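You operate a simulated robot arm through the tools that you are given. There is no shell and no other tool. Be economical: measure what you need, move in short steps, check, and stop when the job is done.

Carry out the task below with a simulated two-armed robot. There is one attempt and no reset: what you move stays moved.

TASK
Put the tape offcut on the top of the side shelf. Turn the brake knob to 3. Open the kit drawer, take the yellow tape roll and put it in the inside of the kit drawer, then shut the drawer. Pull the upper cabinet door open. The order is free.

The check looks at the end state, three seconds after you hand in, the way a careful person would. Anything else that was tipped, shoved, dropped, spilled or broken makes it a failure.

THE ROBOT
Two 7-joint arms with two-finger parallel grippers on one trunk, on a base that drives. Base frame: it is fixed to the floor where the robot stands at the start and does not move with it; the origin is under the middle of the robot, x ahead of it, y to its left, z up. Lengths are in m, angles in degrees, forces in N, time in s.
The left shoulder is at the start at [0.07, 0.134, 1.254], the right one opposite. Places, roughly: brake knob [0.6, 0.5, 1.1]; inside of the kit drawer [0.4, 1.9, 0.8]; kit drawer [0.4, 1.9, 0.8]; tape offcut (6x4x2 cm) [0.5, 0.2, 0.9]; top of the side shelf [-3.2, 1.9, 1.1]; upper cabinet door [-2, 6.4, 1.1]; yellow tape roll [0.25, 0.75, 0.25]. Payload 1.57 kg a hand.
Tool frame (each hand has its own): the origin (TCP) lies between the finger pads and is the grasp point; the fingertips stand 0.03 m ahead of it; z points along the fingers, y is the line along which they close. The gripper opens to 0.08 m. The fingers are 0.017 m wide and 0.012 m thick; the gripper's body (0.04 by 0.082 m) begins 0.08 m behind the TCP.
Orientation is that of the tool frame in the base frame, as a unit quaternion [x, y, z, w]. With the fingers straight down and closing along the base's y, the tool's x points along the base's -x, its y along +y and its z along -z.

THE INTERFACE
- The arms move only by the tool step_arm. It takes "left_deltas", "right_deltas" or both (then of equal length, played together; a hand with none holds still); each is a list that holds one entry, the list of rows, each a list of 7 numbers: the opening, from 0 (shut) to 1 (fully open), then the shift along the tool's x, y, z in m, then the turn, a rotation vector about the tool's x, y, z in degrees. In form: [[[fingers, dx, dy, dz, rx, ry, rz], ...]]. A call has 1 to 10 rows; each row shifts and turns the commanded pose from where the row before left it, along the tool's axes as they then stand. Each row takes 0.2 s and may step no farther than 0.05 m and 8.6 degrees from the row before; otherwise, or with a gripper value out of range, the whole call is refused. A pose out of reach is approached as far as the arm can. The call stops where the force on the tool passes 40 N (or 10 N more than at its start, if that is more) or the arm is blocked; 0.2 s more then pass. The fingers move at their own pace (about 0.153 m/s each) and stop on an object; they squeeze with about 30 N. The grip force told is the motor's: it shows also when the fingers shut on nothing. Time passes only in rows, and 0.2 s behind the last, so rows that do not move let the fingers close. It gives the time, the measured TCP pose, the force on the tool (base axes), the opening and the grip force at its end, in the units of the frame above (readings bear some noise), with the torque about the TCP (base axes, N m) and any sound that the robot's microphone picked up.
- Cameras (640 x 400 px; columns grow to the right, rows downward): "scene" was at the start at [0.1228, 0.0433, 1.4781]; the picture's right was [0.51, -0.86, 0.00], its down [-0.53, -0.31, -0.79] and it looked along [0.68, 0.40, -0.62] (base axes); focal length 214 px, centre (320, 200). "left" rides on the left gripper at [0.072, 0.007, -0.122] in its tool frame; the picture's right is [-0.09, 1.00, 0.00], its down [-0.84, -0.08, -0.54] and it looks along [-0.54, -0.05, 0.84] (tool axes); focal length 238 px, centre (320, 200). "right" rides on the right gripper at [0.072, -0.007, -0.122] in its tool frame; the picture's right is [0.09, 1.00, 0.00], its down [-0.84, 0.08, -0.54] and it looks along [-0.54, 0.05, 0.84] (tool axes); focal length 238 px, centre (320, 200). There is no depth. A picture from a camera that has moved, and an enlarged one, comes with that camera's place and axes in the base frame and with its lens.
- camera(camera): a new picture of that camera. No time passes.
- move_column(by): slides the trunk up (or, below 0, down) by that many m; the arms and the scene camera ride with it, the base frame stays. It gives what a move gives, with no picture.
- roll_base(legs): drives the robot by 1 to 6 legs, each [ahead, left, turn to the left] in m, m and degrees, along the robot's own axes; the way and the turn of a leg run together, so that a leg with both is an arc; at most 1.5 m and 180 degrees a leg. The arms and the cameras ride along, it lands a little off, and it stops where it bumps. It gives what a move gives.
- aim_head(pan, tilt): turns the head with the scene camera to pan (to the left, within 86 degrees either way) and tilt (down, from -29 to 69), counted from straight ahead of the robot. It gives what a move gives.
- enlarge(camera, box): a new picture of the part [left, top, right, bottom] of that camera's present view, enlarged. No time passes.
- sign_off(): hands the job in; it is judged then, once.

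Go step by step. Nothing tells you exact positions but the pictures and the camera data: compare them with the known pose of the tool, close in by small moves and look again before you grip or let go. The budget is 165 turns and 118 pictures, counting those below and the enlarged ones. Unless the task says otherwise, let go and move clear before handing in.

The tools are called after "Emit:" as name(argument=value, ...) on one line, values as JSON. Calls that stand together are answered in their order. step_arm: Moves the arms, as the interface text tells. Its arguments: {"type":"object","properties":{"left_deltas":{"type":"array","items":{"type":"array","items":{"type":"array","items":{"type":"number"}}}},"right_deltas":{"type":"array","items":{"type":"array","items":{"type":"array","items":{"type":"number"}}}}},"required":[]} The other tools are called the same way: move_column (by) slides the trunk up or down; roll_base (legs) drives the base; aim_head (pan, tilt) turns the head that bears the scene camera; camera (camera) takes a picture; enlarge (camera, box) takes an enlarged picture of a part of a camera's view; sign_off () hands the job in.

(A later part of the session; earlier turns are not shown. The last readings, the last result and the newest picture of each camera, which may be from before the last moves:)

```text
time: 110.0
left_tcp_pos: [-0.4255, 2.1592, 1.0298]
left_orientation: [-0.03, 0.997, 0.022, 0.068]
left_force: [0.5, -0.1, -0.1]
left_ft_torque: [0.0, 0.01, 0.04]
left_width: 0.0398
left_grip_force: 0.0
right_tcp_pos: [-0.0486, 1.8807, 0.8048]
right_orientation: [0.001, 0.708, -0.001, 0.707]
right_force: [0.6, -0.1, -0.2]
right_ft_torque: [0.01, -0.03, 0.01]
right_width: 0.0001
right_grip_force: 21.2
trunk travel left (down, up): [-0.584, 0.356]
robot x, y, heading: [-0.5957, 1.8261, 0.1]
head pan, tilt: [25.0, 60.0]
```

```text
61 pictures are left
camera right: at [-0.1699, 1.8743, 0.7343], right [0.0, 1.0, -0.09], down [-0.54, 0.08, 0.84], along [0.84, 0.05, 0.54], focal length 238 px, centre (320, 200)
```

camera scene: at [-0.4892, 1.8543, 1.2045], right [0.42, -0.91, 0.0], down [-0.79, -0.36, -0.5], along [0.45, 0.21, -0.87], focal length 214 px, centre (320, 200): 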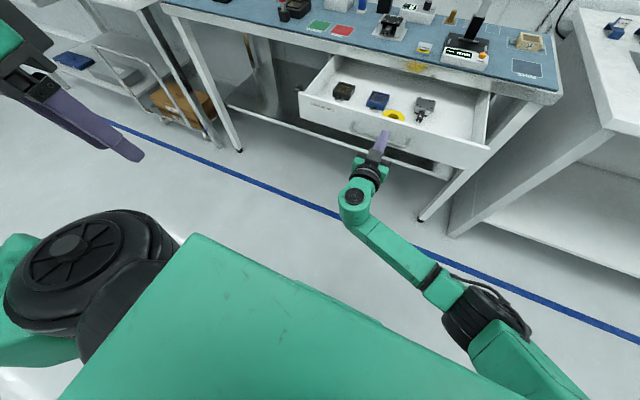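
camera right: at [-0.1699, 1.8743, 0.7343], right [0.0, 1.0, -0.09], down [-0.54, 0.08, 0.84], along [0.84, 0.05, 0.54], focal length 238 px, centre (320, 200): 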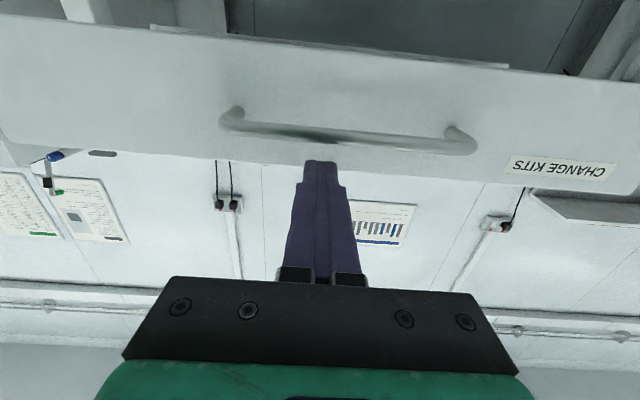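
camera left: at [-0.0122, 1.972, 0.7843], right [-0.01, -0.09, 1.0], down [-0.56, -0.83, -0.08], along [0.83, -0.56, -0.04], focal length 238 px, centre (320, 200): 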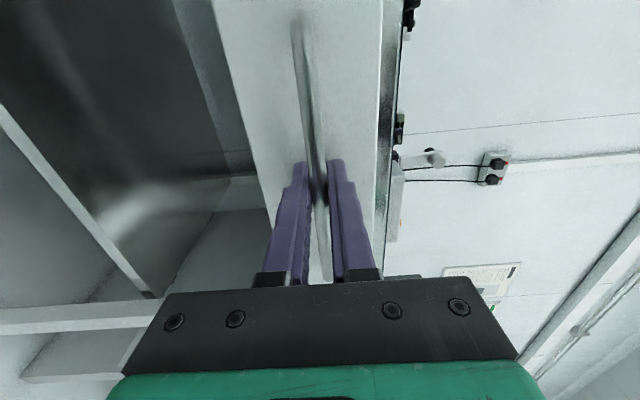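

The rim is at z≈0.816; I lower 8 mm so the tips hit the face squarely between bar and rim, then push with the base.

Emit:
step_arm(right_deltas=[[[0, 0.008, 0, 0, 0, 0, 0], [0, 0, 0, 0, 0, 0, 0]]])

Emit:
roll_base(legs=[[0.15, 0, 0]])

Emit:
camera(camera="scene")

```text
time: 110.6
left_tcp_pos: [-0.4259, 2.1582, 1.0288]
left_orientation: [-0.03, 0.997, 0.023, 0.068]
left_force: [-1.0, 0.0, 0.1]
left_ft_torque: [0.02, 0.04, -0.03]
left_width: 0.0399
left_grip_force: 0.0
right_tcp_pos: [-0.0494, 1.8803, 0.7961]
right_orientation: [0.001, 0.708, -0.002, 0.706]
right_force: [-0.4, 0.2, -0.2]
right_ft_torque: [0.0, -0.05, -0.01]
right_width: 0.0001
right_grip_force: 21.7
trunk travel left (down, up): [-0.584, 0.356]
robot x, y, heading: [-0.5973, 1.8251, -0.2]
head pan, tilt: [25.0, 60.0]
```

```text
time: 112.0
left_tcp_pos: [-0.2757, 2.1587, 1.0287]
left_orientation: [-0.029, 0.997, 0.021, 0.068]
left_force: [0.5, 0.2, -0.5]
left_ft_torque: [-0.02, 0.06, 0.01]
left_width: 0.0399
left_grip_force: 0.1
right_tcp_pos: [0.1006, 1.88, 0.7971]
right_orientation: [0.001, 0.708, -0.002, 0.706]
right_force: [0.4, 0.3, 0.7]
right_ft_torque: [-0.03, 0.01, 0.01]
right_width: 0.0
right_grip_force: 21.5
trunk travel left (down, up): [-0.584, 0.356]
robot x, y, heading: [-0.4513, 1.823, -0.3]
head pan, tilt: [25.0, 60.0]
```

```text
60 pictures are left
camera scene: at [-0.3393, 1.8538, 1.2045], right [0.42, -0.91, 0.0], down [-0.79, -0.36, -0.5], along [0.45, 0.21, -0.87], focal length 214 px, centre (320, 200)
```

scene: 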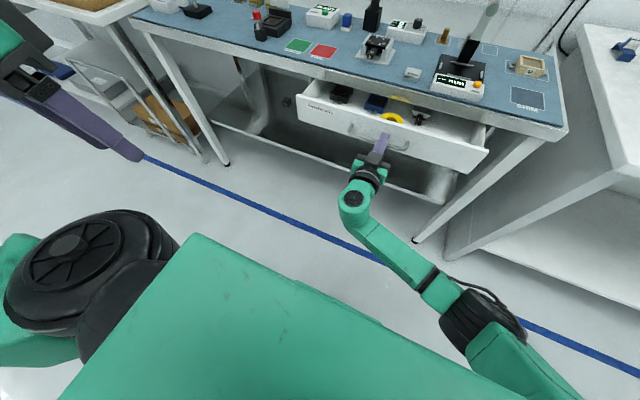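

The drawer follows the push. Drive on 0.105 m, then finish with the arm by feel.

Emit:
roll_base(legs=[[0.105, 0, 0]])

Emit:
step_arm(right_deltas=[[[0, 0, 0, 0.008, 0, 0, 0], [0, 0, 0, 0.008, 0, 0, 0], [0, 0, 0, 0.008, 0, 0, 0], [0, 0, 0, 0, 0, 0, 0]]])

Emit:
camera(camera="scene")

Emit:
camera(camera="right")

```text
time: 113.2
left_tcp_pos: [-0.1706, 2.1582, 1.0298]
left_orientation: [-0.031, 0.997, 0.023, 0.068]
left_force: [0.7, -0.4, 0.2]
left_ft_torque: [-0.01, 0.05, 0.04]
left_width: 0.0403
left_grip_force: 0.1
right_tcp_pos: [0.2058, 1.8808, 0.7974]
right_orientation: [0.0, 0.708, 0.0, 0.706]
right_force: [0.7, 0.4, -0.2]
right_ft_torque: [0.02, -0.02, 0.02]
right_width: 0.0
right_grip_force: 20.8
trunk travel left (down, up): [-0.584, 0.356]
robot x, y, heading: [-0.3465, 1.8231, -0.3]
head pan, tilt: [25.0, 60.0]
```

```text
time: 113.9
left_tcp_pos: [-0.1781, 2.1556, 1.0306]
left_orientation: [-0.03, 0.997, 0.022, 0.071]
left_force: [0.4, -0.1, 1.0]
left_ft_torque: [0.04, -0.01, 0.02]
left_width: 0.0399
left_grip_force: 0.0
right_tcp_pos: [0.2132, 1.8803, 0.7976]
right_orientation: [-0.001, 0.707, 0.001, 0.707]
right_force: [-20.5, -4.7, 5.1]
right_ft_torque: [-0.09, -0.19, -0.24]
right_width: 0.0002
right_grip_force: 21.4
trunk travel left (down, up): [-0.584, 0.356]
robot x, y, heading: [-0.3467, 1.8249, 0.0]
head pan, tilt: [25.0, 60.0]
stopped in row 3 (right hand): the force on the tool passed its limit (the readings are from after the stop); the commanded pose is now the measured one
```

```text
59 pictures are left
camera scene: at [-0.2428, 1.8513, 1.2054], right [0.42, -0.91, 0.0], down [-0.78, -0.36, -0.51], along [0.46, 0.21, -0.86], focal length 214 px, centre (320, 200)
```

scene: 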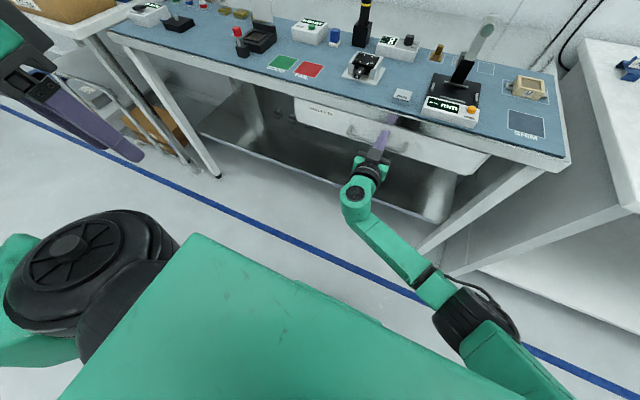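

```text
58 pictures are left
camera right: at [0.0934, 1.8734, 0.7256], right [0.0, 1.0, -0.09], down [-0.54, 0.08, 0.84], along [0.84, 0.05, 0.54], focal length 238 px, centre (320, 200)
```

right: 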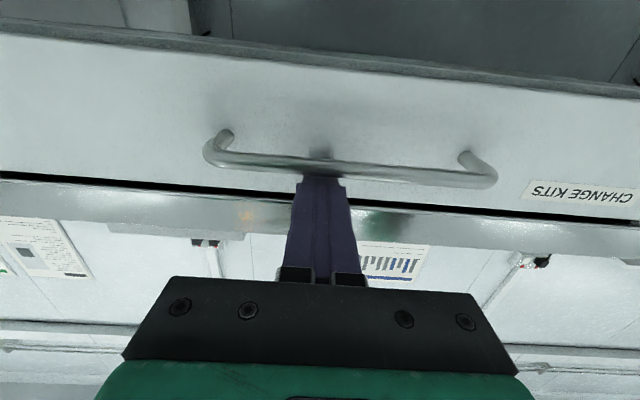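

The drawer is at its closed stop. Back off and return the right tool to pointing down.

Emit:
roll_base(legs=[[-0.36, 0, 0]])

Emit:
step_arm(right_deltas=[[[0, 0, 0, 0, 0, 8, 0], [0, 0.002, 0, -0.02, 0, 8.2, 0], [0, 0.005, 0, -0.019, 0, 8.2, 0], [0, 0.008, 0, -0.018, 0, 8.2, 0], [0, 0.01, 0, -0.017, 0, 8.2, 0], [0, 0.012, 0, -0.015, 0, 8.2, 0], [0, 0.014, 0, -0.013, 0, 8.2, 0], [0, 0.016, 0, -0.011, 0, 8.2, 0], [0, 0.017, 0, -0.008, 0, 8.2, 0], [0, 0.018, 0, -0.005, 0, 8.2, 0]]])

Emit:
step_arm(right_deltas=[[[1, 0.018, 0, -0.002, 0, 8.2, 0], [1, 0, 0, 0, 0, 0, 0]]])

Emit:
move_column(by=0.3)

Emit:
camera(camera="scene")

```text
time: 116.2
left_tcp_pos: [-0.5365, 2.1587, 1.0285]
left_orientation: [-0.031, 0.997, 0.022, 0.068]
left_force: [0.7, 0.1, 0.3]
left_ft_torque: [-0.03, -0.04, 0.01]
left_width: 0.0402
left_grip_force: 0.1
right_tcp_pos: [-0.1437, 1.8813, 0.7934]
right_orientation: [-0.002, 0.71, 0.0, 0.704]
right_force: [0.6, 0.2, 0.4]
right_ft_torque: [0.0, 0.0, -0.03]
right_width: 0.0001
right_grip_force: 21.2
trunk travel left (down, up): [-0.584, 0.356]
robot x, y, heading: [-0.7051, 1.827, 0.1]
head pan, tilt: [25.0, 60.0]
```

```text
time: 117.6
left_tcp_pos: [-0.5361, 2.1587, 1.0288]
left_orientation: [-0.03, 0.997, 0.022, 0.067]
left_force: [1.2, -0.4, 0.0]
left_ft_torque: [0.0, 0.04, 0.0]
left_width: 0.04
left_grip_force: 0.1
right_tcp_pos: [-0.2198, 1.8185, 0.7579]
right_orientation: [-0.017, 0.919, -0.099, 0.382]
right_force: [0.3, 0.7, -0.4]
right_ft_torque: [-0.04, 0.03, -0.02]
right_width: 0.0
right_grip_force: 21.3
trunk travel left (down, up): [-0.584, 0.356]
robot x, y, heading: [-0.7095, 1.8232, -0.0]
head pan, tilt: [25.0, 60.0]
stopped in row 6 (right hand): the arm was blocked; the commanded pose is now the measured one
```

```text
time: 118.4
left_tcp_pos: [-0.5349, 2.1588, 1.0296]
left_orientation: [-0.03, 0.997, 0.023, 0.067]
left_force: [-0.3, 0.9, 0.5]
left_ft_torque: [-0.01, -0.01, 0.01]
left_width: 0.0402
left_grip_force: 0.0
right_tcp_pos: [-0.2333, 1.7873, 0.7321]
right_orientation: [-0.014, 0.94, -0.141, 0.311]
right_force: [0.5, -0.3, -0.4]
right_ft_torque: [0.01, -0.01, 0.0]
right_width: 0.08
right_grip_force: 0.0
trunk travel left (down, up): [-0.584, 0.356]
robot x, y, heading: [-0.7074, 1.829, -0.0]
head pan, tilt: [25.0, 60.0]
stopped in row 2 (right hand): the arm was blocked; the commanded pose is now the measured one
```

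```text
time: 121.4
left_tcp_pos: [-0.5365, 2.1589, 1.3295]
left_orientation: [-0.03, 0.997, 0.022, 0.068]
left_force: [-0.1, -0.8, 0.0]
left_ft_torque: [-0.01, 0.05, 0.01]
left_width: 0.0398
left_grip_force: 0.1
right_tcp_pos: [-0.2316, 1.7878, 1.0318]
right_orientation: [-0.014, 0.939, -0.141, 0.312]
right_force: [0.0, -0.5, -0.3]
right_ft_torque: [0.0, -0.02, -0.04]
right_width: 0.08
right_grip_force: 0.0
trunk travel left (down, up): [-0.884, 0.056]
robot x, y, heading: [-0.7105, 1.8235, 0.0]
head pan, tilt: [25.0, 60.0]
```

```text
57 pictures are left
camera scene: at [-0.5993, 1.8539, 1.5045], right [0.42, -0.91, 0.0], down [-0.78, -0.37, -0.5], along [0.45, 0.21, -0.87], focal length 214 px, centre (320, 200)
```

scene: 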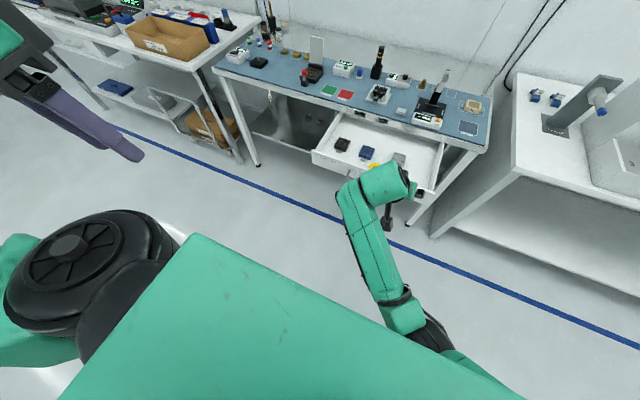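

The drawer is open again: something dragged it out while backing off, and the right arm got blocked. I look closely before anything else.

Emit:
camera(camera="right")

Emit:
enlarge(camera="scene", box=[280, 80, 480, 240])

```text
56 pictures are left
camera right: at [-0.3619, 1.8045, 1.0853], right [-0.01, 0.95, -0.33], down [0.36, 0.31, 0.88], along [0.93, -0.1, -0.34], focal length 238 px, centre (320, 200)
```

right: 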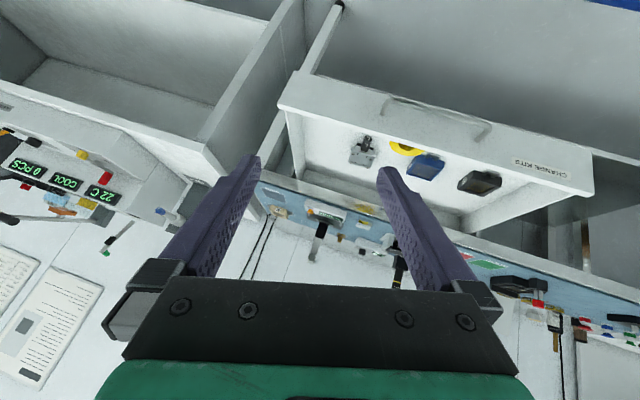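

```text
2.50 times, centred on (380, 160) of scene
camera zoom: at [-0.5993, 1.8539, 1.5045], right [0.42, -0.91, 0.0], down [-0.78, -0.37, -0.5], along [0.45, 0.21, -0.87], focal length 536 px, centre (170, 300)
```

zoom: 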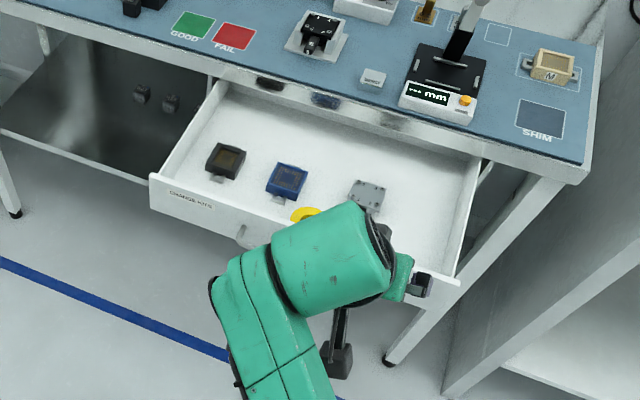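

The likely cause is a low-friction drawer that rebounded off its stop after the hard push. This time I'll hold the handle while shutting it, then release without pushing. First restore the right tool to the forward pose.

Emit:
step_arm(right_deltas=[[[1, -0.0116, 0.013, 0.0084, -1.53, -7.56, 1.87], [1, -0.0103, 0.013, 0.0099, -1.53, -7.56, 1.87], [1, -0.009, 0.013, 0.011, -1.53, -7.56, 1.87], [1, -0.0074, 0.013, 0.0123, -1.53, -7.56, 1.87], [1, -0.0056, 0.013, 0.0132, -1.53, -7.56, 1.87], [1, -0.0037, 0.013, 0.0138, -1.53, -7.56, 1.87], [1, -0.002, 0.013, 0.0142, -1.53, -7.56, 1.87], [1, 0, 0, 0, 0, 0, 0]]])

Emit:
camera(camera="scene")

```text
time: 123.2
left_tcp_pos: [-0.5372, 2.1575, 1.3295]
left_orientation: [-0.032, 0.997, 0.022, 0.068]
left_force: [0.4, 0.5, 0.6]
left_ft_torque: [-0.06, 0.0, -0.02]
left_width: 0.0398
left_grip_force: 0.0
right_tcp_pos: [-0.1281, 1.8735, 1.021]
right_orientation: [0.001, 0.706, 0.002, 0.708]
right_force: [0.2, 0.5, 0.1]
right_ft_torque: [-0.02, 0.01, 0.02]
right_width: 0.0797
right_grip_force: 0.1
trunk travel left (down, up): [-0.884, 0.056]
robot x, y, heading: [-0.7046, 1.8243, 0.2]
head pan, tilt: [25.0, 60.0]
```

```text
54 pictures are left
camera scene: at [-0.5998, 1.8539, 1.5046], right [0.42, -0.91, 0.0], down [-0.78, -0.37, -0.5], along [0.45, 0.21, -0.87], focal length 214 px, centre (320, 200)
```

scene: 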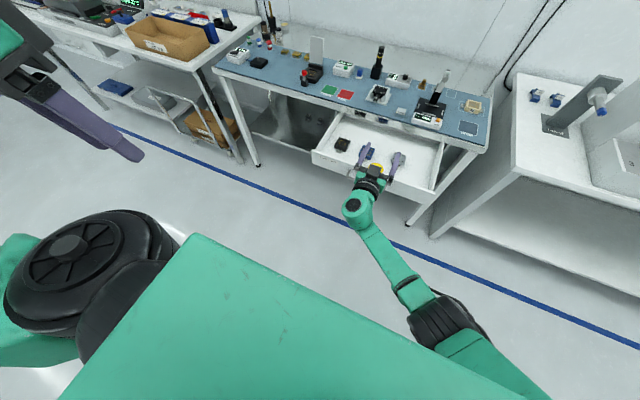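

Roll the right tool 90° for a vertical grip, and back off a bit before lowering to handle height.

Emit:
step_arm(right_deltas=[[[1, 0, 0, 0, 0, 0, -8.5], [1, 0, 0, 0, 0, 0, -8.5], [1, 0, 0, 0, 0, 0, -8.5], [1, 0, 0, 0, 0, 0, -8.5], [1, 0, 0, 0, 0, 0, -8.5], [1, 0, 0, 0, 0, 0, -8.5], [1, 0, 0, 0, 0, 0, -8.5], [1, 0, 0, 0, 0, 0, -8.5], [1, 0, 0, 0, 0, 0, -8.5], [1, 0, 0, 0, 0, 0, -8.5]]])

Emit:
step_arm(right_deltas=[[[0.45, 0, 0, 0, 0, 0, -5], [0.45, 0, 0, 0, 0, 0, 0]]])

Emit:
roll_base(legs=[[-0.07, 0, 0]])

Emit:
move_column(by=-0.243)

Emit:
camera(camera="right")

```text
time: 125.4
left_tcp_pos: [-0.5371, 2.158, 1.3304]
left_orientation: [-0.03, 0.997, 0.022, 0.067]
left_force: [0.0, 0.3, 0.6]
left_ft_torque: [0.01, 0.01, -0.01]
left_width: 0.0401
left_grip_force: 0.0
right_tcp_pos: [-0.1278, 1.8723, 1.0218]
right_orientation: [-0.478, 0.521, -0.476, 0.523]
right_force: [0.3, -0.8, -0.1]
right_ft_torque: [-0.03, -0.01, 0.0]
right_width: 0.0799
right_grip_force: 0.0
trunk travel left (down, up): [-0.884, 0.056]
robot x, y, heading: [-0.7093, 1.8246, -0.3]
head pan, tilt: [25.0, 60.0]
```

```text
time: 126.0
left_tcp_pos: [-0.5362, 2.1588, 1.3286]
left_orientation: [-0.031, 0.997, 0.022, 0.068]
left_force: [0.2, -0.6, -0.3]
left_ft_torque: [0.0, -0.03, 0.04]
left_width: 0.0401
left_grip_force: 0.1
right_tcp_pos: [-0.1279, 1.874, 1.0203]
right_orientation: [-0.5, 0.5, -0.498, 0.502]
right_force: [-0.1, -0.1, 0.0]
right_ft_torque: [0.0, -0.03, 0.01]
right_width: 0.0358
right_grip_force: 0.0
trunk travel left (down, up): [-0.884, 0.056]
robot x, y, heading: [-0.7081, 1.8278, -0.0]
head pan, tilt: [25.0, 60.0]
```

```text
time: 127.0
left_tcp_pos: [-0.599, 2.1586, 1.3272]
left_orientation: [-0.032, 0.997, 0.023, 0.066]
left_force: [0.4, -0.3, -0.4]
left_ft_torque: [-0.02, 0.08, 0.0]
left_width: 0.0398
left_grip_force: 0.0
right_tcp_pos: [-0.192, 1.8733, 1.0173]
right_orientation: [-0.501, 0.502, -0.497, 0.5]
right_force: [0.9, 0.7, 0.1]
right_ft_torque: [0.0, -0.01, 0.03]
right_width: 0.036
right_grip_force: 0.0
trunk travel left (down, up): [-0.884, 0.056]
robot x, y, heading: [-0.7784, 1.8267, -0.0]
head pan, tilt: [25.0, 60.0]
```

```text
time: 129.5
left_tcp_pos: [-0.6057, 2.1573, 1.0852]
left_orientation: [-0.031, 0.997, 0.022, 0.067]
left_force: [0.2, -0.9, -0.6]
left_ft_torque: [-0.02, -0.01, 0.01]
left_width: 0.0398
left_grip_force: 0.1
right_tcp_pos: [-0.1977, 1.8734, 0.7774]
right_orientation: [-0.499, 0.5, -0.499, 0.502]
right_force: [0.6, 0.1, -0.8]
right_ft_torque: [-0.02, -0.01, -0.01]
right_width: 0.036
right_grip_force: 0.0
trunk travel left (down, up): [-0.641, 0.299]
robot x, y, heading: [-0.7773, 1.8266, 0.0]
head pan, tilt: [25.0, 60.0]
```

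```text
53 pictures are left
camera right: at [-0.3184, 1.8013, 0.784], right [0.0, -0.09, -1.0], down [-0.54, 0.84, -0.07], along [0.84, 0.54, -0.05], focal length 238 px, centre (320, 200)
```

right: 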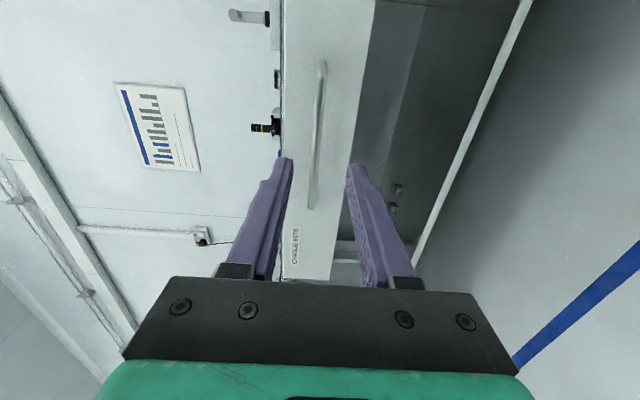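

Bar at x≈-0.06 is between the fingers' lines. Move forward 0.12 and look.

Emit:
roll_base(legs=[[0.1, 0, 0]])

Emit:
step_arm(right_deltas=[[[0.45, 0, 0, 0.015, 0, 0, 0], [0.45, 0, 0, 0, 0, 0, 0]]])

Emit:
camera(camera="right")

```text
time: 130.7
left_tcp_pos: [-0.5048, 2.1582, 1.0859]
left_orientation: [-0.03, 0.997, 0.021, 0.067]
left_force: [0.1, -1.0, -0.7]
left_ft_torque: [-0.01, -0.01, 0.01]
left_width: 0.0401
left_grip_force: 0.0
right_tcp_pos: [-0.0976, 1.8719, 0.777]
right_orientation: [-0.499, 0.501, -0.5, 0.5]
right_force: [0.3, -0.5, -0.3]
right_ft_torque: [-0.02, 0.0, -0.01]
right_width: 0.0361
right_grip_force: 0.1
trunk travel left (down, up): [-0.641, 0.299]
robot x, y, heading: [-0.6738, 1.826, -0.4]
head pan, tilt: [25.0, 60.0]
```

```text
time: 131.3
left_tcp_pos: [-0.506, 2.1568, 1.0864]
left_orientation: [-0.029, 0.997, 0.022, 0.067]
left_force: [-0.2, 0.8, -1.3]
left_ft_torque: [-0.02, 0.0, 0.02]
left_width: 0.0399
left_grip_force: 0.1
right_tcp_pos: [-0.0819, 1.8723, 0.7759]
right_orientation: [-0.498, 0.501, -0.5, 0.501]
right_force: [0.3, 0.4, 0.6]
right_ft_torque: [0.02, 0.02, 0.0]
right_width: 0.0361
right_grip_force: 0.1
trunk travel left (down, up): [-0.641, 0.299]
robot x, y, heading: [-0.6787, 1.8261, -0.1]
head pan, tilt: [25.0, 60.0]
```

```text
52 pictures are left
camera right: at [-0.2035, 1.8006, 0.7827], right [0.0, -0.09, -1.0], down [-0.54, 0.84, -0.07], along [0.84, 0.54, -0.05], focal length 238 px, centre (320, 200)
```

right: 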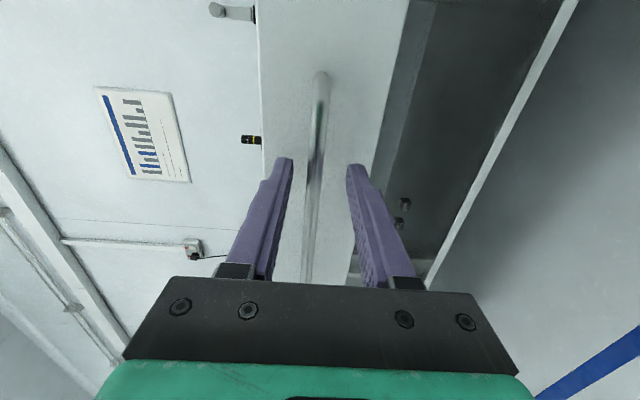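

Advance 2 cm and close on the bar.

Emit:
step_arm(right_deltas=[[[0.45, 0, 0, 0.015, 0, 0, 0], [0.45, 0, 0, 0.01, 0, 0, 0], [0, 0, 0, 0, 0, 0, 0], [0, 0, 0, 0, 0, 0, 0], [0, 0, 0, 0, 0, 0, 0]]])

Emit:
camera(camera="right")

```text
time: 132.5
left_tcp_pos: [-0.5072, 2.1576, 1.0863]
left_orientation: [-0.03, 0.997, 0.023, 0.069]
left_force: [0.1, -0.3, -0.2]
left_ft_torque: [-0.01, 0.0, 0.04]
left_width: 0.0401
left_grip_force: 0.1
right_tcp_pos: [-0.0587, 1.8706, 0.7792]
right_orientation: [-0.497, 0.5, -0.5, 0.503]
right_force: [-0.2, -1.2, 15.7]
right_ft_torque: [-0.32, 0.06, -0.57]
right_width: 0.0098
right_grip_force: 27.8
trunk travel left (down, up): [-0.641, 0.299]
robot x, y, heading: [-0.6807, 1.8302, -0.1]
head pan, tilt: [25.0, 60.0]
```

```text
51 pictures are left
camera right: at [-0.1802, 1.7997, 0.7857], right [0.01, -0.09, -1.0], down [-0.54, 0.84, -0.08], along [0.84, 0.54, -0.04], focal length 238 px, centre (320, 200)
```

right: 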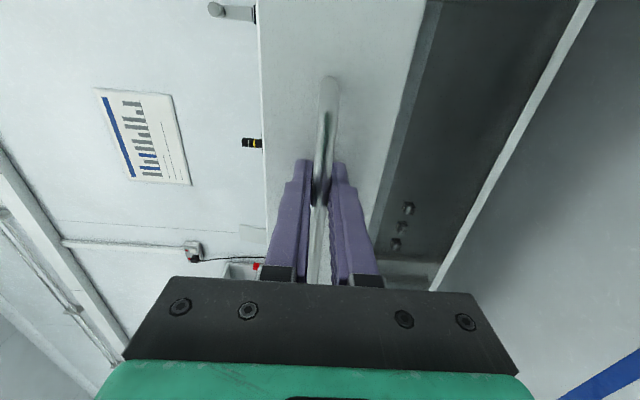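

Gripped. Push the drawer in with the base 0.25 m, then finish gently with the arm.

Emit:
roll_base(legs=[[0.245, 0, 0]])

Emit:
step_arm(right_deltas=[[[0, 0, 0, 0.005, 0, 0, 0], [0, 0, 0, 0.005, 0, 0, 0], [0, 0, 0, 0, 0, 0, 0]]])

Emit:
camera(camera="right")

```text
time: 134.3
left_tcp_pos: [-0.2647, 2.1572, 1.0863]
left_orientation: [-0.03, 0.997, 0.02, 0.07]
left_force: [0.3, 0.0, 0.0]
left_ft_torque: [-0.02, 0.02, -0.04]
left_width: 0.04
left_grip_force: 0.0
right_tcp_pos: [0.1841, 1.8708, 0.7801]
right_orientation: [-0.497, 0.5, -0.501, 0.503]
right_force: [-0.2, 1.9, 25.4]
right_ft_torque: [-0.3, 0.12, 0.0]
right_width: 0.0101
right_grip_force: 28.4
trunk travel left (down, up): [-0.641, 0.299]
robot x, y, heading: [-0.4323, 1.8257, -0.1]
head pan, tilt: [25.0, 60.0]
```

```text
time: 135.1
left_tcp_pos: [-0.262, 2.1576, 1.086]
left_orientation: [-0.029, 0.997, 0.023, 0.069]
left_force: [0.1, 0.6, -0.1]
left_ft_torque: [-0.02, -0.03, 0.0]
left_width: 0.0398
left_grip_force: 0.0
right_tcp_pos: [0.1956, 1.8712, 0.7803]
right_orientation: [-0.496, 0.5, -0.501, 0.503]
right_force: [0.7, 0.0, 14.1]
right_ft_torque: [-0.36, 0.06, -0.3]
right_width: 0.01
right_grip_force: 27.7
trunk travel left (down, up): [-0.641, 0.299]
robot x, y, heading: [-0.4345, 1.8241, -0.0]
head pan, tilt: [25.0, 60.0]
```

```text
50 pictures are left
camera right: at [0.0745, 1.7994, 0.7856], right [0.01, -0.09, -1.0], down [-0.54, 0.84, -0.08], along [0.84, 0.54, -0.04], focal length 238 px, centre (320, 200)
```

right: 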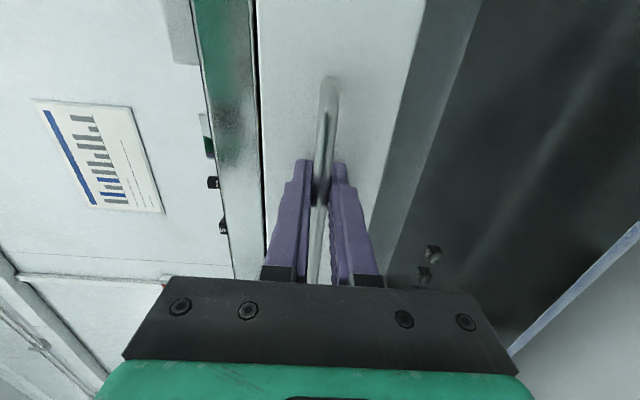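

Still free; continue in small steps, also easing the vertical mismatch.

Emit:
step_arm(right_deltas=[[[0, 0, -0.003, 0.004, 0, 0, 0], [0, 0, 0, 0.004, 0, 0, 0], [0, 0, 0, 0.004, 0, 0, 0], [0, 0, 0, 0, 0, 0, 0]]])

```text
time: 136.1
left_tcp_pos: [-0.2596, 2.1571, 1.0845]
left_orientation: [-0.029, 0.997, 0.022, 0.068]
left_force: [-0.6, 0.1, 0.8]
left_ft_torque: [0.0, 0.0, 0.01]
left_width: 0.0401
left_grip_force: 0.1
right_tcp_pos: [0.2103, 1.8712, 0.7795]
right_orientation: [-0.499, 0.501, -0.5, 0.501]
right_force: [1.9, 0.3, 0.2]
right_ft_torque: [-0.23, 0.02, 0.14]
right_width: 0.01
right_grip_force: 28.4
trunk travel left (down, up): [-0.641, 0.299]
robot x, y, heading: [-0.4332, 1.8292, -0.1]
head pan, tilt: [25.0, 60.0]
```

Emit:
step_arm(right_deltas=[[[0, 0, 0, 0.004, 0, 0, 0], [0, 0, 0, 0.004, 0, 0, 0], [0, 0, 0, 0, 0, 0, 0]]])

Emit:
camera(camera="right")

```text
time: 136.9
left_tcp_pos: [-0.264, 2.1572, 1.0856]
left_orientation: [-0.03, 0.997, 0.023, 0.069]
left_force: [-1.0, -0.4, -0.1]
left_ft_torque: [0.01, -0.01, -0.04]
left_width: 0.04
left_grip_force: 0.0
right_tcp_pos: [0.2143, 1.8703, 0.7795]
right_orientation: [-0.499, 0.5, -0.5, 0.501]
right_force: [-23.8, -2.5, -9.1]
right_ft_torque: [-0.22, -0.04, -0.26]
right_width: 0.0099
right_grip_force: 28.1
trunk travel left (down, up): [-0.641, 0.299]
robot x, y, heading: [-0.4304, 1.8266, -0.0]
head pan, tilt: [25.0, 60.0]
```

```text
49 pictures are left
camera right: at [0.0931, 1.7993, 0.7865], right [0.0, -0.09, -1.0], down [-0.54, 0.84, -0.07], along [0.84, 0.54, -0.05], focal length 238 px, centre (320, 200)
```

right: 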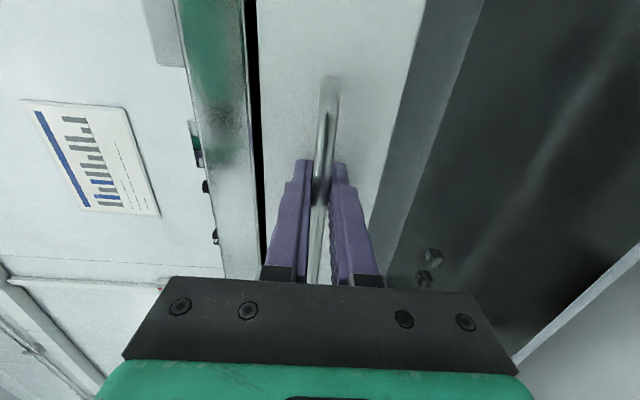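

At the stop. Relax the push to ~0 N, open, wait, and draw back slowly.

Emit:
step_arm(right_deltas=[[[0, 0, -0.001, -0.0035, 0, 0, 0], [0, 0, 0, 0, 0, 0, 0], [0, 0, 0, 0, 0, 0, 0]]])

Emit:
step_arm(right_deltas=[[[0.45, 0, 0, 0, 0, 0, 0], [0.45, 0, 0, 0, 0, 0, 0], [0.45, 0, 0, 0, 0, 0, 0], [0.45, 0, 0, -0.01, 0, 0, 0], [0.45, 0, 0, -0.01, 0, 0, 0], [0.45, 0, 0, -0.015, 0, 0, 0], [0.45, 0, 0, -0.02, 0, 0, 0], [0.45, 0, 0, 0, 0, 0, 0]]])

Emit:
camera(camera="right")

```text
time: 137.7
left_tcp_pos: [-0.2591, 2.1584, 1.0852]
left_orientation: [-0.029, 0.997, 0.022, 0.067]
left_force: [0.6, 0.4, -0.4]
left_ft_torque: [-0.01, 0.05, -0.04]
left_width: 0.04
left_grip_force: 0.1
right_tcp_pos: [0.2145, 1.8714, 0.7801]
right_orientation: [-0.5, 0.501, -0.498, 0.501]
right_force: [-12.1, -2.7, -16.8]
right_ft_torque: [-0.26, -0.03, 0.66]
right_width: 0.0099
right_grip_force: 28.2
trunk travel left (down, up): [-0.641, 0.299]
robot x, y, heading: [-0.4368, 1.822, -0.2]
head pan, tilt: [25.0, 60.0]
```

```text
time: 139.5
left_tcp_pos: [-0.2596, 2.1573, 1.085]
left_orientation: [-0.029, 0.997, 0.021, 0.068]
left_force: [-0.1, -0.7, -0.2]
left_ft_torque: [0.0, 0.02, -0.01]
left_width: 0.0401
left_grip_force: 0.2
right_tcp_pos: [0.1584, 1.8711, 0.7796]
right_orientation: [-0.498, 0.501, -0.5, 0.501]
right_force: [-0.3, -0.5, 0.5]
right_ft_torque: [-0.03, -0.02, -0.03]
right_width: 0.0362
right_grip_force: 0.2
trunk travel left (down, up): [-0.641, 0.299]
robot x, y, heading: [-0.433, 1.8255, 0.0]
head pan, tilt: [25.0, 60.0]
```

```text
48 pictures are left
camera right: at [0.0363, 1.7994, 0.7868], right [0.0, -0.09, -1.0], down [-0.54, 0.84, -0.07], along [0.84, 0.54, -0.05], focal length 238 px, centre (320, 200)
```

right: 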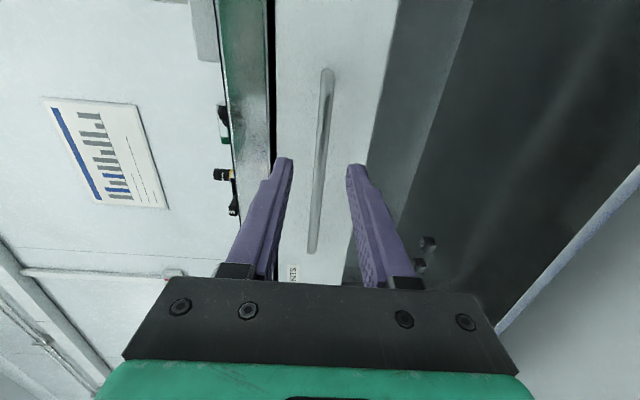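

Looks closed. Drive back and check whether it stays shut.

Emit:
roll_base(legs=[[-0.3, 0, 0]])

Emit:
camera(camera="scene")

```text
time: 141.5
left_tcp_pos: [-0.5603, 2.1583, 1.0855]
left_orientation: [-0.028, 0.997, 0.022, 0.068]
left_force: [-0.4, -1.2, 0.4]
left_ft_torque: [-0.04, 0.0, 0.01]
left_width: 0.04
left_grip_force: 0.1
right_tcp_pos: [-0.143, 1.8717, 0.7802]
right_orientation: [-0.498, 0.501, -0.5, 0.502]
right_force: [-0.1, 0.0, -0.3]
right_ft_torque: [0.0, -0.02, 0.0]
right_width: 0.0361
right_grip_force: 0.2
trunk travel left (down, up): [-0.641, 0.299]
robot x, y, heading: [-0.7306, 1.8259, -0.1]
head pan, tilt: [25.0, 60.0]
```

```text
47 pictures are left
camera scene: at [-0.6252, 1.8538, 1.2615], right [0.42, -0.91, 0.0], down [-0.79, -0.36, -0.5], along [0.45, 0.21, -0.87], focal length 214 px, centre (320, 200)
```

scene: 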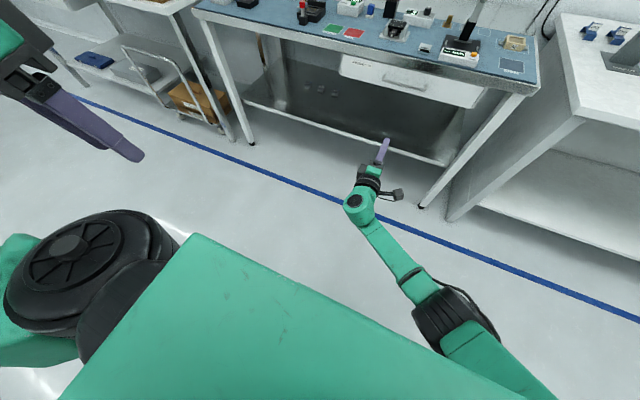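

The drawer stays shut with the roll inside. Next, bring the right tool back to pointing down: unroll, raise, then pitch about the TCP where there's room.

Emit:
step_arm(right_deltas=[[[1, 0, 0, 0, 0, 0, 8.5], [1, 0, 0, 0, 0, 0, 8.5], [1, 0, 0, 0, 0, 0, 8.5], [1, 0, 0, 0, 0, 0, 8.5], [1, 0, 0, 0, 0, 0, 8.5], [1, 0, 0, 0, 0, 0, 8.5], [1, 0, 0, 0, 0, 0, 8.5], [1, 0, 0, 0, 0, 0, 8.5], [1, 0, 0, 0, 0, 0, 8.5], [1, 0, 0, 0, 0, 0, 8.5]]])

Emit:
step_arm(right_deltas=[[[1, -0.04, 0, 0, 0, 0, 5], [1, -0.04, 0, 0, 0, 0, 0], [1, -0.04, 0, 0, 0, 0, 0], [1, -0.03, 0, 0, 0, 0, 0], [1, 0, 0, 0, 0, 8.2, 0], [1, 0, 0, 0, 0, 8.2, 0], [1, 0, 0, 0, 0, 8.2, 0], [1, 0, 0, 0, 0, 8.2, 0], [1, 0, 0, 0, 0, 8.2, 0], [1, 0, 0, 0, 0, 8.2, 0]]])

```text
time: 143.7
left_tcp_pos: [-0.5619, 2.1579, 1.0859]
left_orientation: [-0.029, 0.997, 0.022, 0.067]
left_force: [0.3, -0.3, 0.4]
left_ft_torque: [0.03, 0.02, 0.03]
left_width: 0.0397
left_grip_force: 0.1
right_tcp_pos: [-0.1439, 1.872, 0.78]
right_orientation: [-0.027, 0.706, -0.03, 0.707]
right_force: [0.3, 0.0, 0.3]
right_ft_torque: [-0.02, 0.01, 0.0]
right_width: 0.0802
right_grip_force: 0.0
trunk travel left (down, up): [-0.641, 0.299]
robot x, y, heading: [-0.7362, 1.8318, -0.0]
head pan, tilt: [25.0, 60.0]
```

```text
time: 145.2
left_tcp_pos: [-0.5604, 2.1579, 1.0862]
left_orientation: [-0.029, 0.997, 0.022, 0.067]
left_force: [0.5, -0.5, 0.3]
left_ft_torque: [0.01, 0.02, -0.01]
left_width: 0.04
left_grip_force: 0.0
right_tcp_pos: [-0.1298, 1.8074, 0.8838]
right_orientation: [-0.027, 0.797, -0.096, 0.595]
right_force: [-0.1, -0.1, -0.3]
right_ft_torque: [0.02, 0.0, 0.02]
right_width: 0.0802
right_grip_force: 0.0
trunk travel left (down, up): [-0.641, 0.299]
robot x, y, heading: [-0.7336, 1.8269, -0.0]
head pan, tilt: [25.0, 60.0]
stopped in row 7 (right hand): the arm was blocked; the commanded pose is now the measured one
```

Blocked probably by stretch. I retract toward the body and to the right while pitching.

Emit:
step_arm(right_deltas=[[[1, 0.009, -0.015, -0.028, 0, 0, 0], [1, 0.009, -0.015, -0.028, 0, 0, 0], [1, 0.009, -0.015, -0.028, 0, 6, 0], [1, 0.011, -0.015, -0.026, 0, 8, 0], [1, 0.012, -0.015, -0.024, 0, 8, 0], [1, 0, 0, 0, 0, 8, 0], [1, 0, 0, 0, 0, 8, 0]]])

Emit:
camera(camera="scene")

```text
time: 146.4
left_tcp_pos: [-0.5625, 2.1578, 1.0865]
left_orientation: [-0.03, 0.997, 0.022, 0.067]
left_force: [0.0, -0.5, -0.5]
left_ft_torque: [-0.02, -0.02, 0.03]
left_width: 0.04
left_grip_force: 0.0
right_tcp_pos: [-0.282, 1.7114, 0.8729]
right_orientation: [-0.053, 0.892, -0.186, 0.408]
right_force: [0.4, 0.2, 0.7]
right_ft_torque: [0.03, -0.02, 0.02]
right_width: 0.08
right_grip_force: 0.0
trunk travel left (down, up): [-0.641, 0.299]
robot x, y, heading: [-0.7377, 1.8299, -0.3]
head pan, tilt: [25.0, 60.0]
stopped in row 6 (right hand): the arm was blocked; the commanded pose is now the measured one
```

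```text
46 pictures are left
camera scene: at [-0.6248, 1.8538, 1.2615], right [0.42, -0.91, 0.0], down [-0.79, -0.36, -0.5], along [0.45, 0.21, -0.87], focal length 214 px, centre (320, 200)
```

scene: 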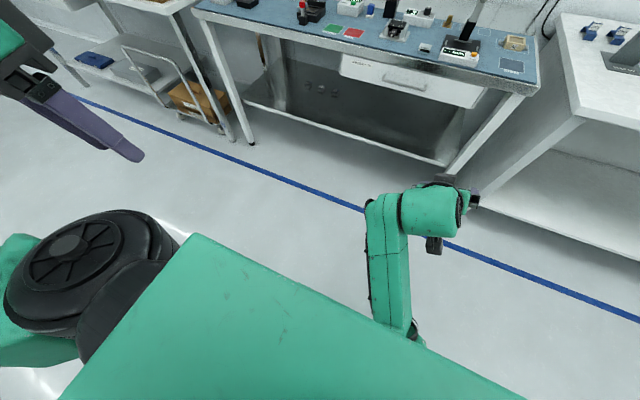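

It makes progress but deviates. I continue with a slower, corrected rotation toward straight down.

Emit:
step_arm(right_deltas=[[[1, 0, 0, 0, -2.2, 4.85, 0.63], [1, 0, 0, 0, -2.2, 4.85, 0.63], [1, 0, 0, 0, -2.2, 4.85, 0.63], [1, 0, 0, 0, -2.2, 4.85, 0.63], [1, 0, 0, 0, -2.2, 4.85, 0.63], [1, 0, 0, 0, -2.2, 4.85, 0.63], [1, 0, 0, 0, -2.2, 4.85, 0.63], [1, 0, 0, 0, -2.2, 4.85, 0.63], [1, 0, 0, 0, -2.2, 4.85, 0.63], [1, 0, 0, 0, -2.2, 4.85, 0.63]]])

```text
time: 147.2
left_tcp_pos: [-0.5607, 2.158, 1.0858]
left_orientation: [-0.029, 0.997, 0.022, 0.068]
left_force: [0.5, 0.1, 0.2]
left_ft_torque: [-0.02, 0.02, 0.0]
left_width: 0.0397
left_grip_force: 0.0
right_tcp_pos: [-0.2825, 1.6732, 0.8555]
right_orientation: [-0.064, 0.922, -0.225, 0.308]
right_force: [0.1, 0.5, -0.4]
right_ft_torque: [0.0, -0.04, -0.02]
right_width: 0.08
right_grip_force: 0.0
trunk travel left (down, up): [-0.641, 0.299]
robot x, y, heading: [-0.7369, 1.8225, 0.0]
head pan, tilt: [25.0, 60.0]
stopped in row 3 (right hand): the arm was blocked; the commanded pose is now the measured one
```

I return to the known-good forward pose first (elbow outward), then will retrace the original swing exactly.

Emit:
step_arm(right_deltas=[[[1, -0.009, 0.026, 0.008, -1.71, -6.51, 3.07], [1, -0.008, 0.026, 0.009, -1.71, -6.51, 3.07], [1, -0.007, 0.026, 0.01, -1.71, -6.51, 3.07], [1, -0.006, 0.026, 0.01, -1.71, -6.51, 3.07], [1, -0.005, 0.026, 0.011, -1.71, -6.51, 3.07], [1, -0.004, 0.026, 0.012, -1.71, -6.51, 3.07], [1, -0.003, 0.026, 0.012, -1.71, -6.51, 3.07], [1, -0.002, 0.026, 0.012, -1.71, -6.51, 3.07], [1, 0, 0, 0, 0, 0, 0]]])

Emit:
camera(camera="scene")

```text
time: 149.2
left_tcp_pos: [-0.5619, 2.1579, 1.0865]
left_orientation: [-0.029, 0.997, 0.022, 0.068]
left_force: [0.6, -0.3, -0.6]
left_ft_torque: [-0.02, 0.0, -0.01]
left_width: 0.0398
left_grip_force: 0.1
right_tcp_pos: [-0.1773, 1.8655, 0.8018]
right_orientation: [-0.001, 0.707, 0.002, 0.707]
right_force: [0.4, 0.1, 1.3]
right_ft_torque: [0.01, 0.01, 0.0]
right_width: 0.0801
right_grip_force: 0.0
trunk travel left (down, up): [-0.641, 0.299]
robot x, y, heading: [-0.7358, 1.8255, -0.1]
head pan, tilt: [25.0, 60.0]
```

```text
45 pictures are left
camera scene: at [-0.6257, 1.8535, 1.2616], right [0.42, -0.91, 0.0], down [-0.79, -0.36, -0.5], along [0.45, 0.21, -0.87], focal length 214 px, centre (320, 200)
```

scene: 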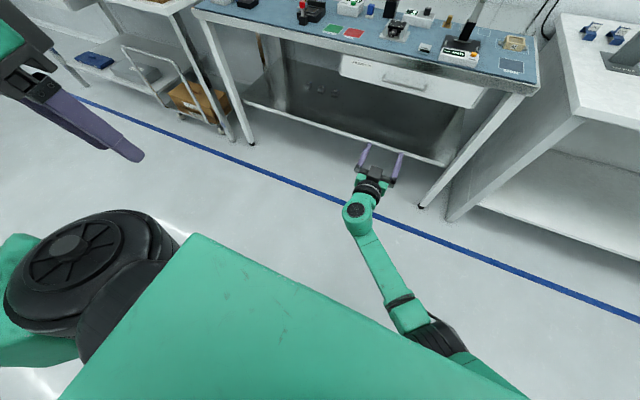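

Raise the right hand well up before pitching, to swing the elbow outward.

Emit:
step_arm(right_deltas=[[[1, -0.04, 0, 0, 0, 0, 0], [1, -0.04, 0, 0, 0, 0, 0], [1, -0.04, 0, 0, 0, 0, 0], [1, -0.04, 0, 0, 0, 0, 0], [1, -0.04, 0, 0, 0, 0, 0], [1, -0.04, 0, 0, 0, 0, 0], [1, 0, 0, 0, 0, 0, 0]]])

Emit:
camera(camera="scene")

```text
time: 150.4
left_tcp_pos: [-0.5618, 2.1576, 1.0856]
left_orientation: [-0.029, 0.997, 0.022, 0.068]
left_force: [-0.5, -0.3, -0.6]
left_ft_torque: [0.01, 0.0, 0.0]
left_width: 0.0398
left_grip_force: 0.0
right_tcp_pos: [-0.1697, 1.8299, 0.9504]
right_orientation: [-0.049, 0.71, -0.078, 0.698]
right_force: [-0.3, -0.2, 0.1]
right_ft_torque: [0.01, 0.03, 0.0]
right_width: 0.0801
right_grip_force: 0.1
trunk travel left (down, up): [-0.641, 0.299]
robot x, y, heading: [-0.7316, 1.8247, -0.2]
head pan, tilt: [25.0, 60.0]
stopped in row 6 (right hand): the arm was blocked; the commanded pose is now the measured one
```

```text
44 pictures are left
camera scene: at [-0.625, 1.8536, 1.2615], right [0.42, -0.91, 0.0], down [-0.79, -0.36, -0.5], along [0.45, 0.21, -0.87], focal length 214 px, centre (320, 200)
```

scene: 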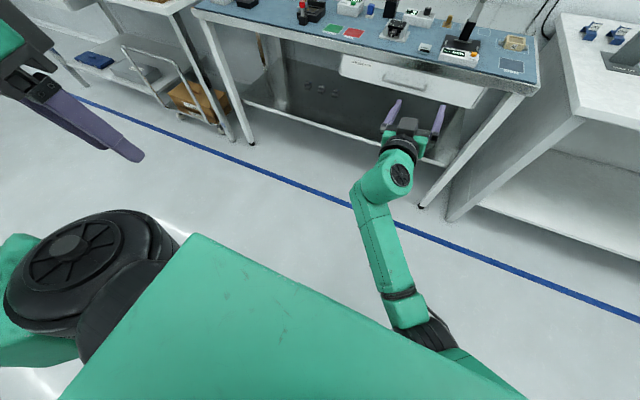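

The elbow seems caught under the chest. I extend the arm forward to straighten it, free of that.

Emit:
step_arm(right_deltas=[[[1, 0.02, 0, 0.03, 0, 0, 0], [1, 0, 0, 0.04, 0, 0, 0], [1, 0, 0, 0.04, 0, 0, 0], [1, 0, 0, 0.04, 0, 0, 0], [1, 0, 0, 0.04, 0, 0, 0], [1, -0.04, 0, 0, 0, 0, 0], [1, -0.04, 0, 0, 0, 0, 0], [1, -0.04, 0, 0, 0, 0, 0], [1, 0, 0, 0, 0, 0, 0]]])

Emit:
camera(camera="scene")

```text
time: 152.4
left_tcp_pos: [-0.5612, 2.1574, 1.0856]
left_orientation: [-0.028, 0.997, 0.021, 0.067]
left_force: [-0.2, -0.2, -0.9]
left_ft_torque: [0.0, -0.01, 0.01]
left_width: 0.0399
left_grip_force: 0.1
right_tcp_pos: [0.0217, 1.8401, 1.0483]
right_orientation: [-0.049, 0.71, -0.076, 0.698]
right_force: [0.1, -1.4, 0.6]
right_ft_torque: [0.0, 0.02, 0.01]
right_width: 0.0801
right_grip_force: 0.1
trunk travel left (down, up): [-0.641, 0.299]
robot x, y, heading: [-0.7349, 1.8285, -0.2]
head pan, tilt: [25.0, 60.0]
```

```text
43 pictures are left
camera scene: at [-0.6247, 1.8533, 1.2615], right [0.42, -0.91, 0.0], down [-0.79, -0.36, -0.5], along [0.45, 0.21, -0.87], focal length 214 px, centre (320, 200)
```

scene: 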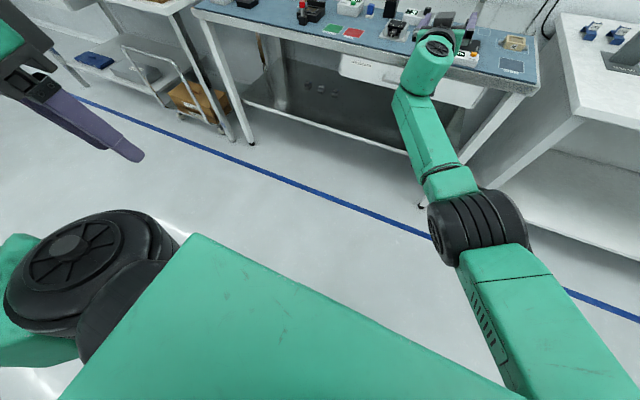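

The arm is freed. Now pitch down while retracting gradually.

Emit:
step_arm(right_deltas=[[[1, 0, 0, -0.018, -0.88, 8.07, 0.57], [1, 0.002, 0, -0.018, -0.88, 8.07, 0.57], [1, 0.005, 0, -0.017, -0.88, 8.07, 0.57], [1, 0.007, 0, -0.016, -0.88, 8.07, 0.57], [1, 0.01, 0, -0.015, -0.88, 8.07, 0.57], [1, 0.012, 0, -0.014, -0.88, 8.07, 0.57], [1, 0.014, 0, -0.012, -0.88, 8.07, 0.57], [1, 0.015, 0, -0.01, -0.88, 8.07, 0.57], [1, 0.016, 0, -0.008, -0.88, 8.07, 0.57], [1, 0.017, 0, -0.005, -0.88, 8.07, 0.57]]])

Emit:
step_arm(right_deltas=[[[1, 0.018, 0, 0, -0.88, 8.07, 0.57], [1, 0, 0, 0, 0, 0, 0]]])

Emit:
camera(camera="scene")

```text
time: 154.6
left_tcp_pos: [-0.5614, 2.1573, 1.0859]
left_orientation: [-0.029, 0.997, 0.022, 0.067]
left_force: [0.4, -0.6, 0.1]
left_ft_torque: [0.01, 0.03, -0.01]
left_width: 0.0397
left_grip_force: 0.1
right_tcp_pos: [-0.1591, 1.8397, 1.0513]
right_orientation: [-0.011, 0.995, -0.009, 0.096]
right_force: [0.8, 0.2, 0.1]
right_ft_torque: [0.0, -0.02, -0.01]
right_width: 0.0798
right_grip_force: 0.1
right hand out of reach, approached as far as the arm can: row 10
trunk travel left (down, up): [-0.641, 0.299]
robot x, y, heading: [-0.7362, 1.8285, -0.0]
head pan, tilt: [25.0, 60.0]
```

```text
time: 155.2
left_tcp_pos: [-0.5609, 2.158, 1.0848]
left_orientation: [-0.028, 0.997, 0.022, 0.067]
left_force: [0.3, 0.5, 0.7]
left_ft_torque: [-0.01, 0.01, -0.02]
left_width: 0.04
left_grip_force: 0.1
right_tcp_pos: [-0.1679, 1.8406, 1.0491]
right_orientation: [-0.011, 0.997, -0.006, 0.07]
right_force: [-1.1, 0.2, 1.1]
right_ft_torque: [0.01, -0.03, 0.03]
right_width: 0.0798
right_grip_force: 0.0
right hand out of reach, approached as far as the arm can: row 1
trunk travel left (down, up): [-0.641, 0.299]
robot x, y, heading: [-0.7349, 1.8254, -0.3]
head pan, tilt: [25.0, 60.0]
```

```text
42 pictures are left
camera scene: at [-0.6249, 1.8538, 1.2615], right [0.42, -0.91, 0.0], down [-0.79, -0.36, -0.5], along [0.45, 0.21, -0.87], focal length 214 px, centre (320, 200)
```

scene: 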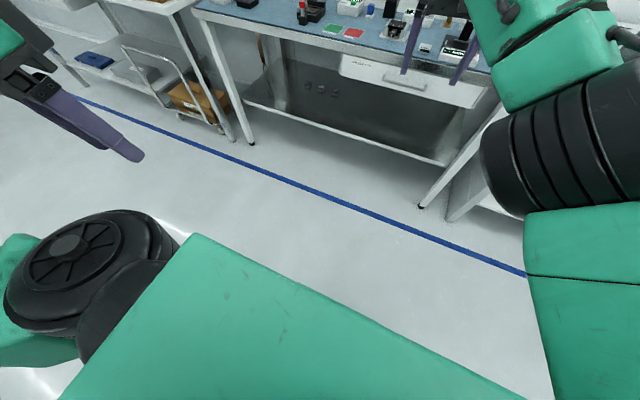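

The right hand points down again. Retract it, straighten the remaining 8° tilt, and drive to the offcut.

Emit:
step_arm(right_deltas=[[[1, 0.03, 0, 0, 0, 4, 0], [1, 0.03, 0, 0, 0, 4, 0], [1, 0.03, 0, 0, 0, 0, 0], [1, 0.03, 0, 0, 0, 0, 0], [1, 0, 0, 0, 0, 0, 0]]])

Emit:
roll_base(legs=[[0.1, -1.4, 0], [0.2, -0.24, 0]])

Emit:
aim_head(pan=0, tilt=45)

Emit:
camera(camera="scene")

```text
time: 156.4
left_tcp_pos: [-0.561, 2.1578, 1.086]
left_orientation: [-0.03, 0.997, 0.021, 0.068]
left_force: [-0.6, 0.6, -0.4]
left_ft_torque: [0.01, -0.02, -0.01]
left_width: 0.0402
left_grip_force: 0.1
right_tcp_pos: [-0.2011, 1.7951, 1.0745]
right_orientation: [-0.008, 1.0, -0.005, -0.004]
right_force: [0.0, -0.1, -0.3]
right_ft_torque: [0.01, 0.0, 0.0]
right_width: 0.0798
right_grip_force: 0.1
right hand out of reach, approached as far as the arm can: row 1, 2, 3, 4
trunk travel left (down, up): [-0.641, 0.299]
robot x, y, heading: [-0.7369, 1.8243, -0.2]
head pan, tilt: [25.0, 60.0]
```

```text
time: 165.2
left_tcp_pos: [-0.2774, 0.495, 1.085]
left_orientation: [-0.022, 0.997, 0.021, 0.067]
left_force: [0.5, -0.7, -0.3]
left_ft_torque: [-0.02, 0.03, 0.01]
left_width: 0.0398
left_grip_force: 0.0
right_tcp_pos: [0.0787, 0.1269, 1.0747]
right_orientation: [-0.001, 1.0, -0.005, -0.002]
right_force: [0.6, -0.8, -0.2]
right_ft_torque: [0.01, -0.02, 0.0]
right_width: 0.08
right_grip_force: 0.0
trunk travel left (down, up): [-0.641, 0.299]
robot x, y, heading: [-0.451, 0.168, -0.9]
head pan, tilt: [25.0, 60.0]
```

```text
time: 166.1
left_tcp_pos: [-0.276, 0.4945, 1.0857]
left_orientation: [-0.022, 0.997, 0.021, 0.067]
left_force: [0.3, 0.0, -0.3]
left_ft_torque: [0.02, -0.01, -0.03]
left_width: 0.04
left_grip_force: 0.1
right_tcp_pos: [0.0774, 0.1269, 1.0753]
right_orientation: [-0.001, 1.0, -0.005, -0.003]
right_force: [0.2, 0.2, 0.0]
right_ft_torque: [-0.01, -0.03, -0.02]
right_width: 0.0801
right_grip_force: 0.0
trunk travel left (down, up): [-0.641, 0.299]
robot x, y, heading: [-0.4552, 0.1661, -1.1]
head pan, tilt: [0.0, 45.0]
```

```text
41 pictures are left
camera scene: at [-0.3239, 0.1631, 1.281], right [-0.02, -1.0, 0.0], down [-0.71, 0.01, -0.71], along [0.71, -0.01, -0.71], focal length 214 px, centre (320, 200)
```

scene: 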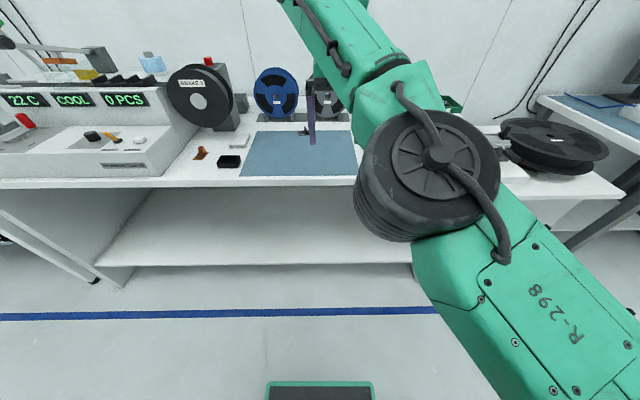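

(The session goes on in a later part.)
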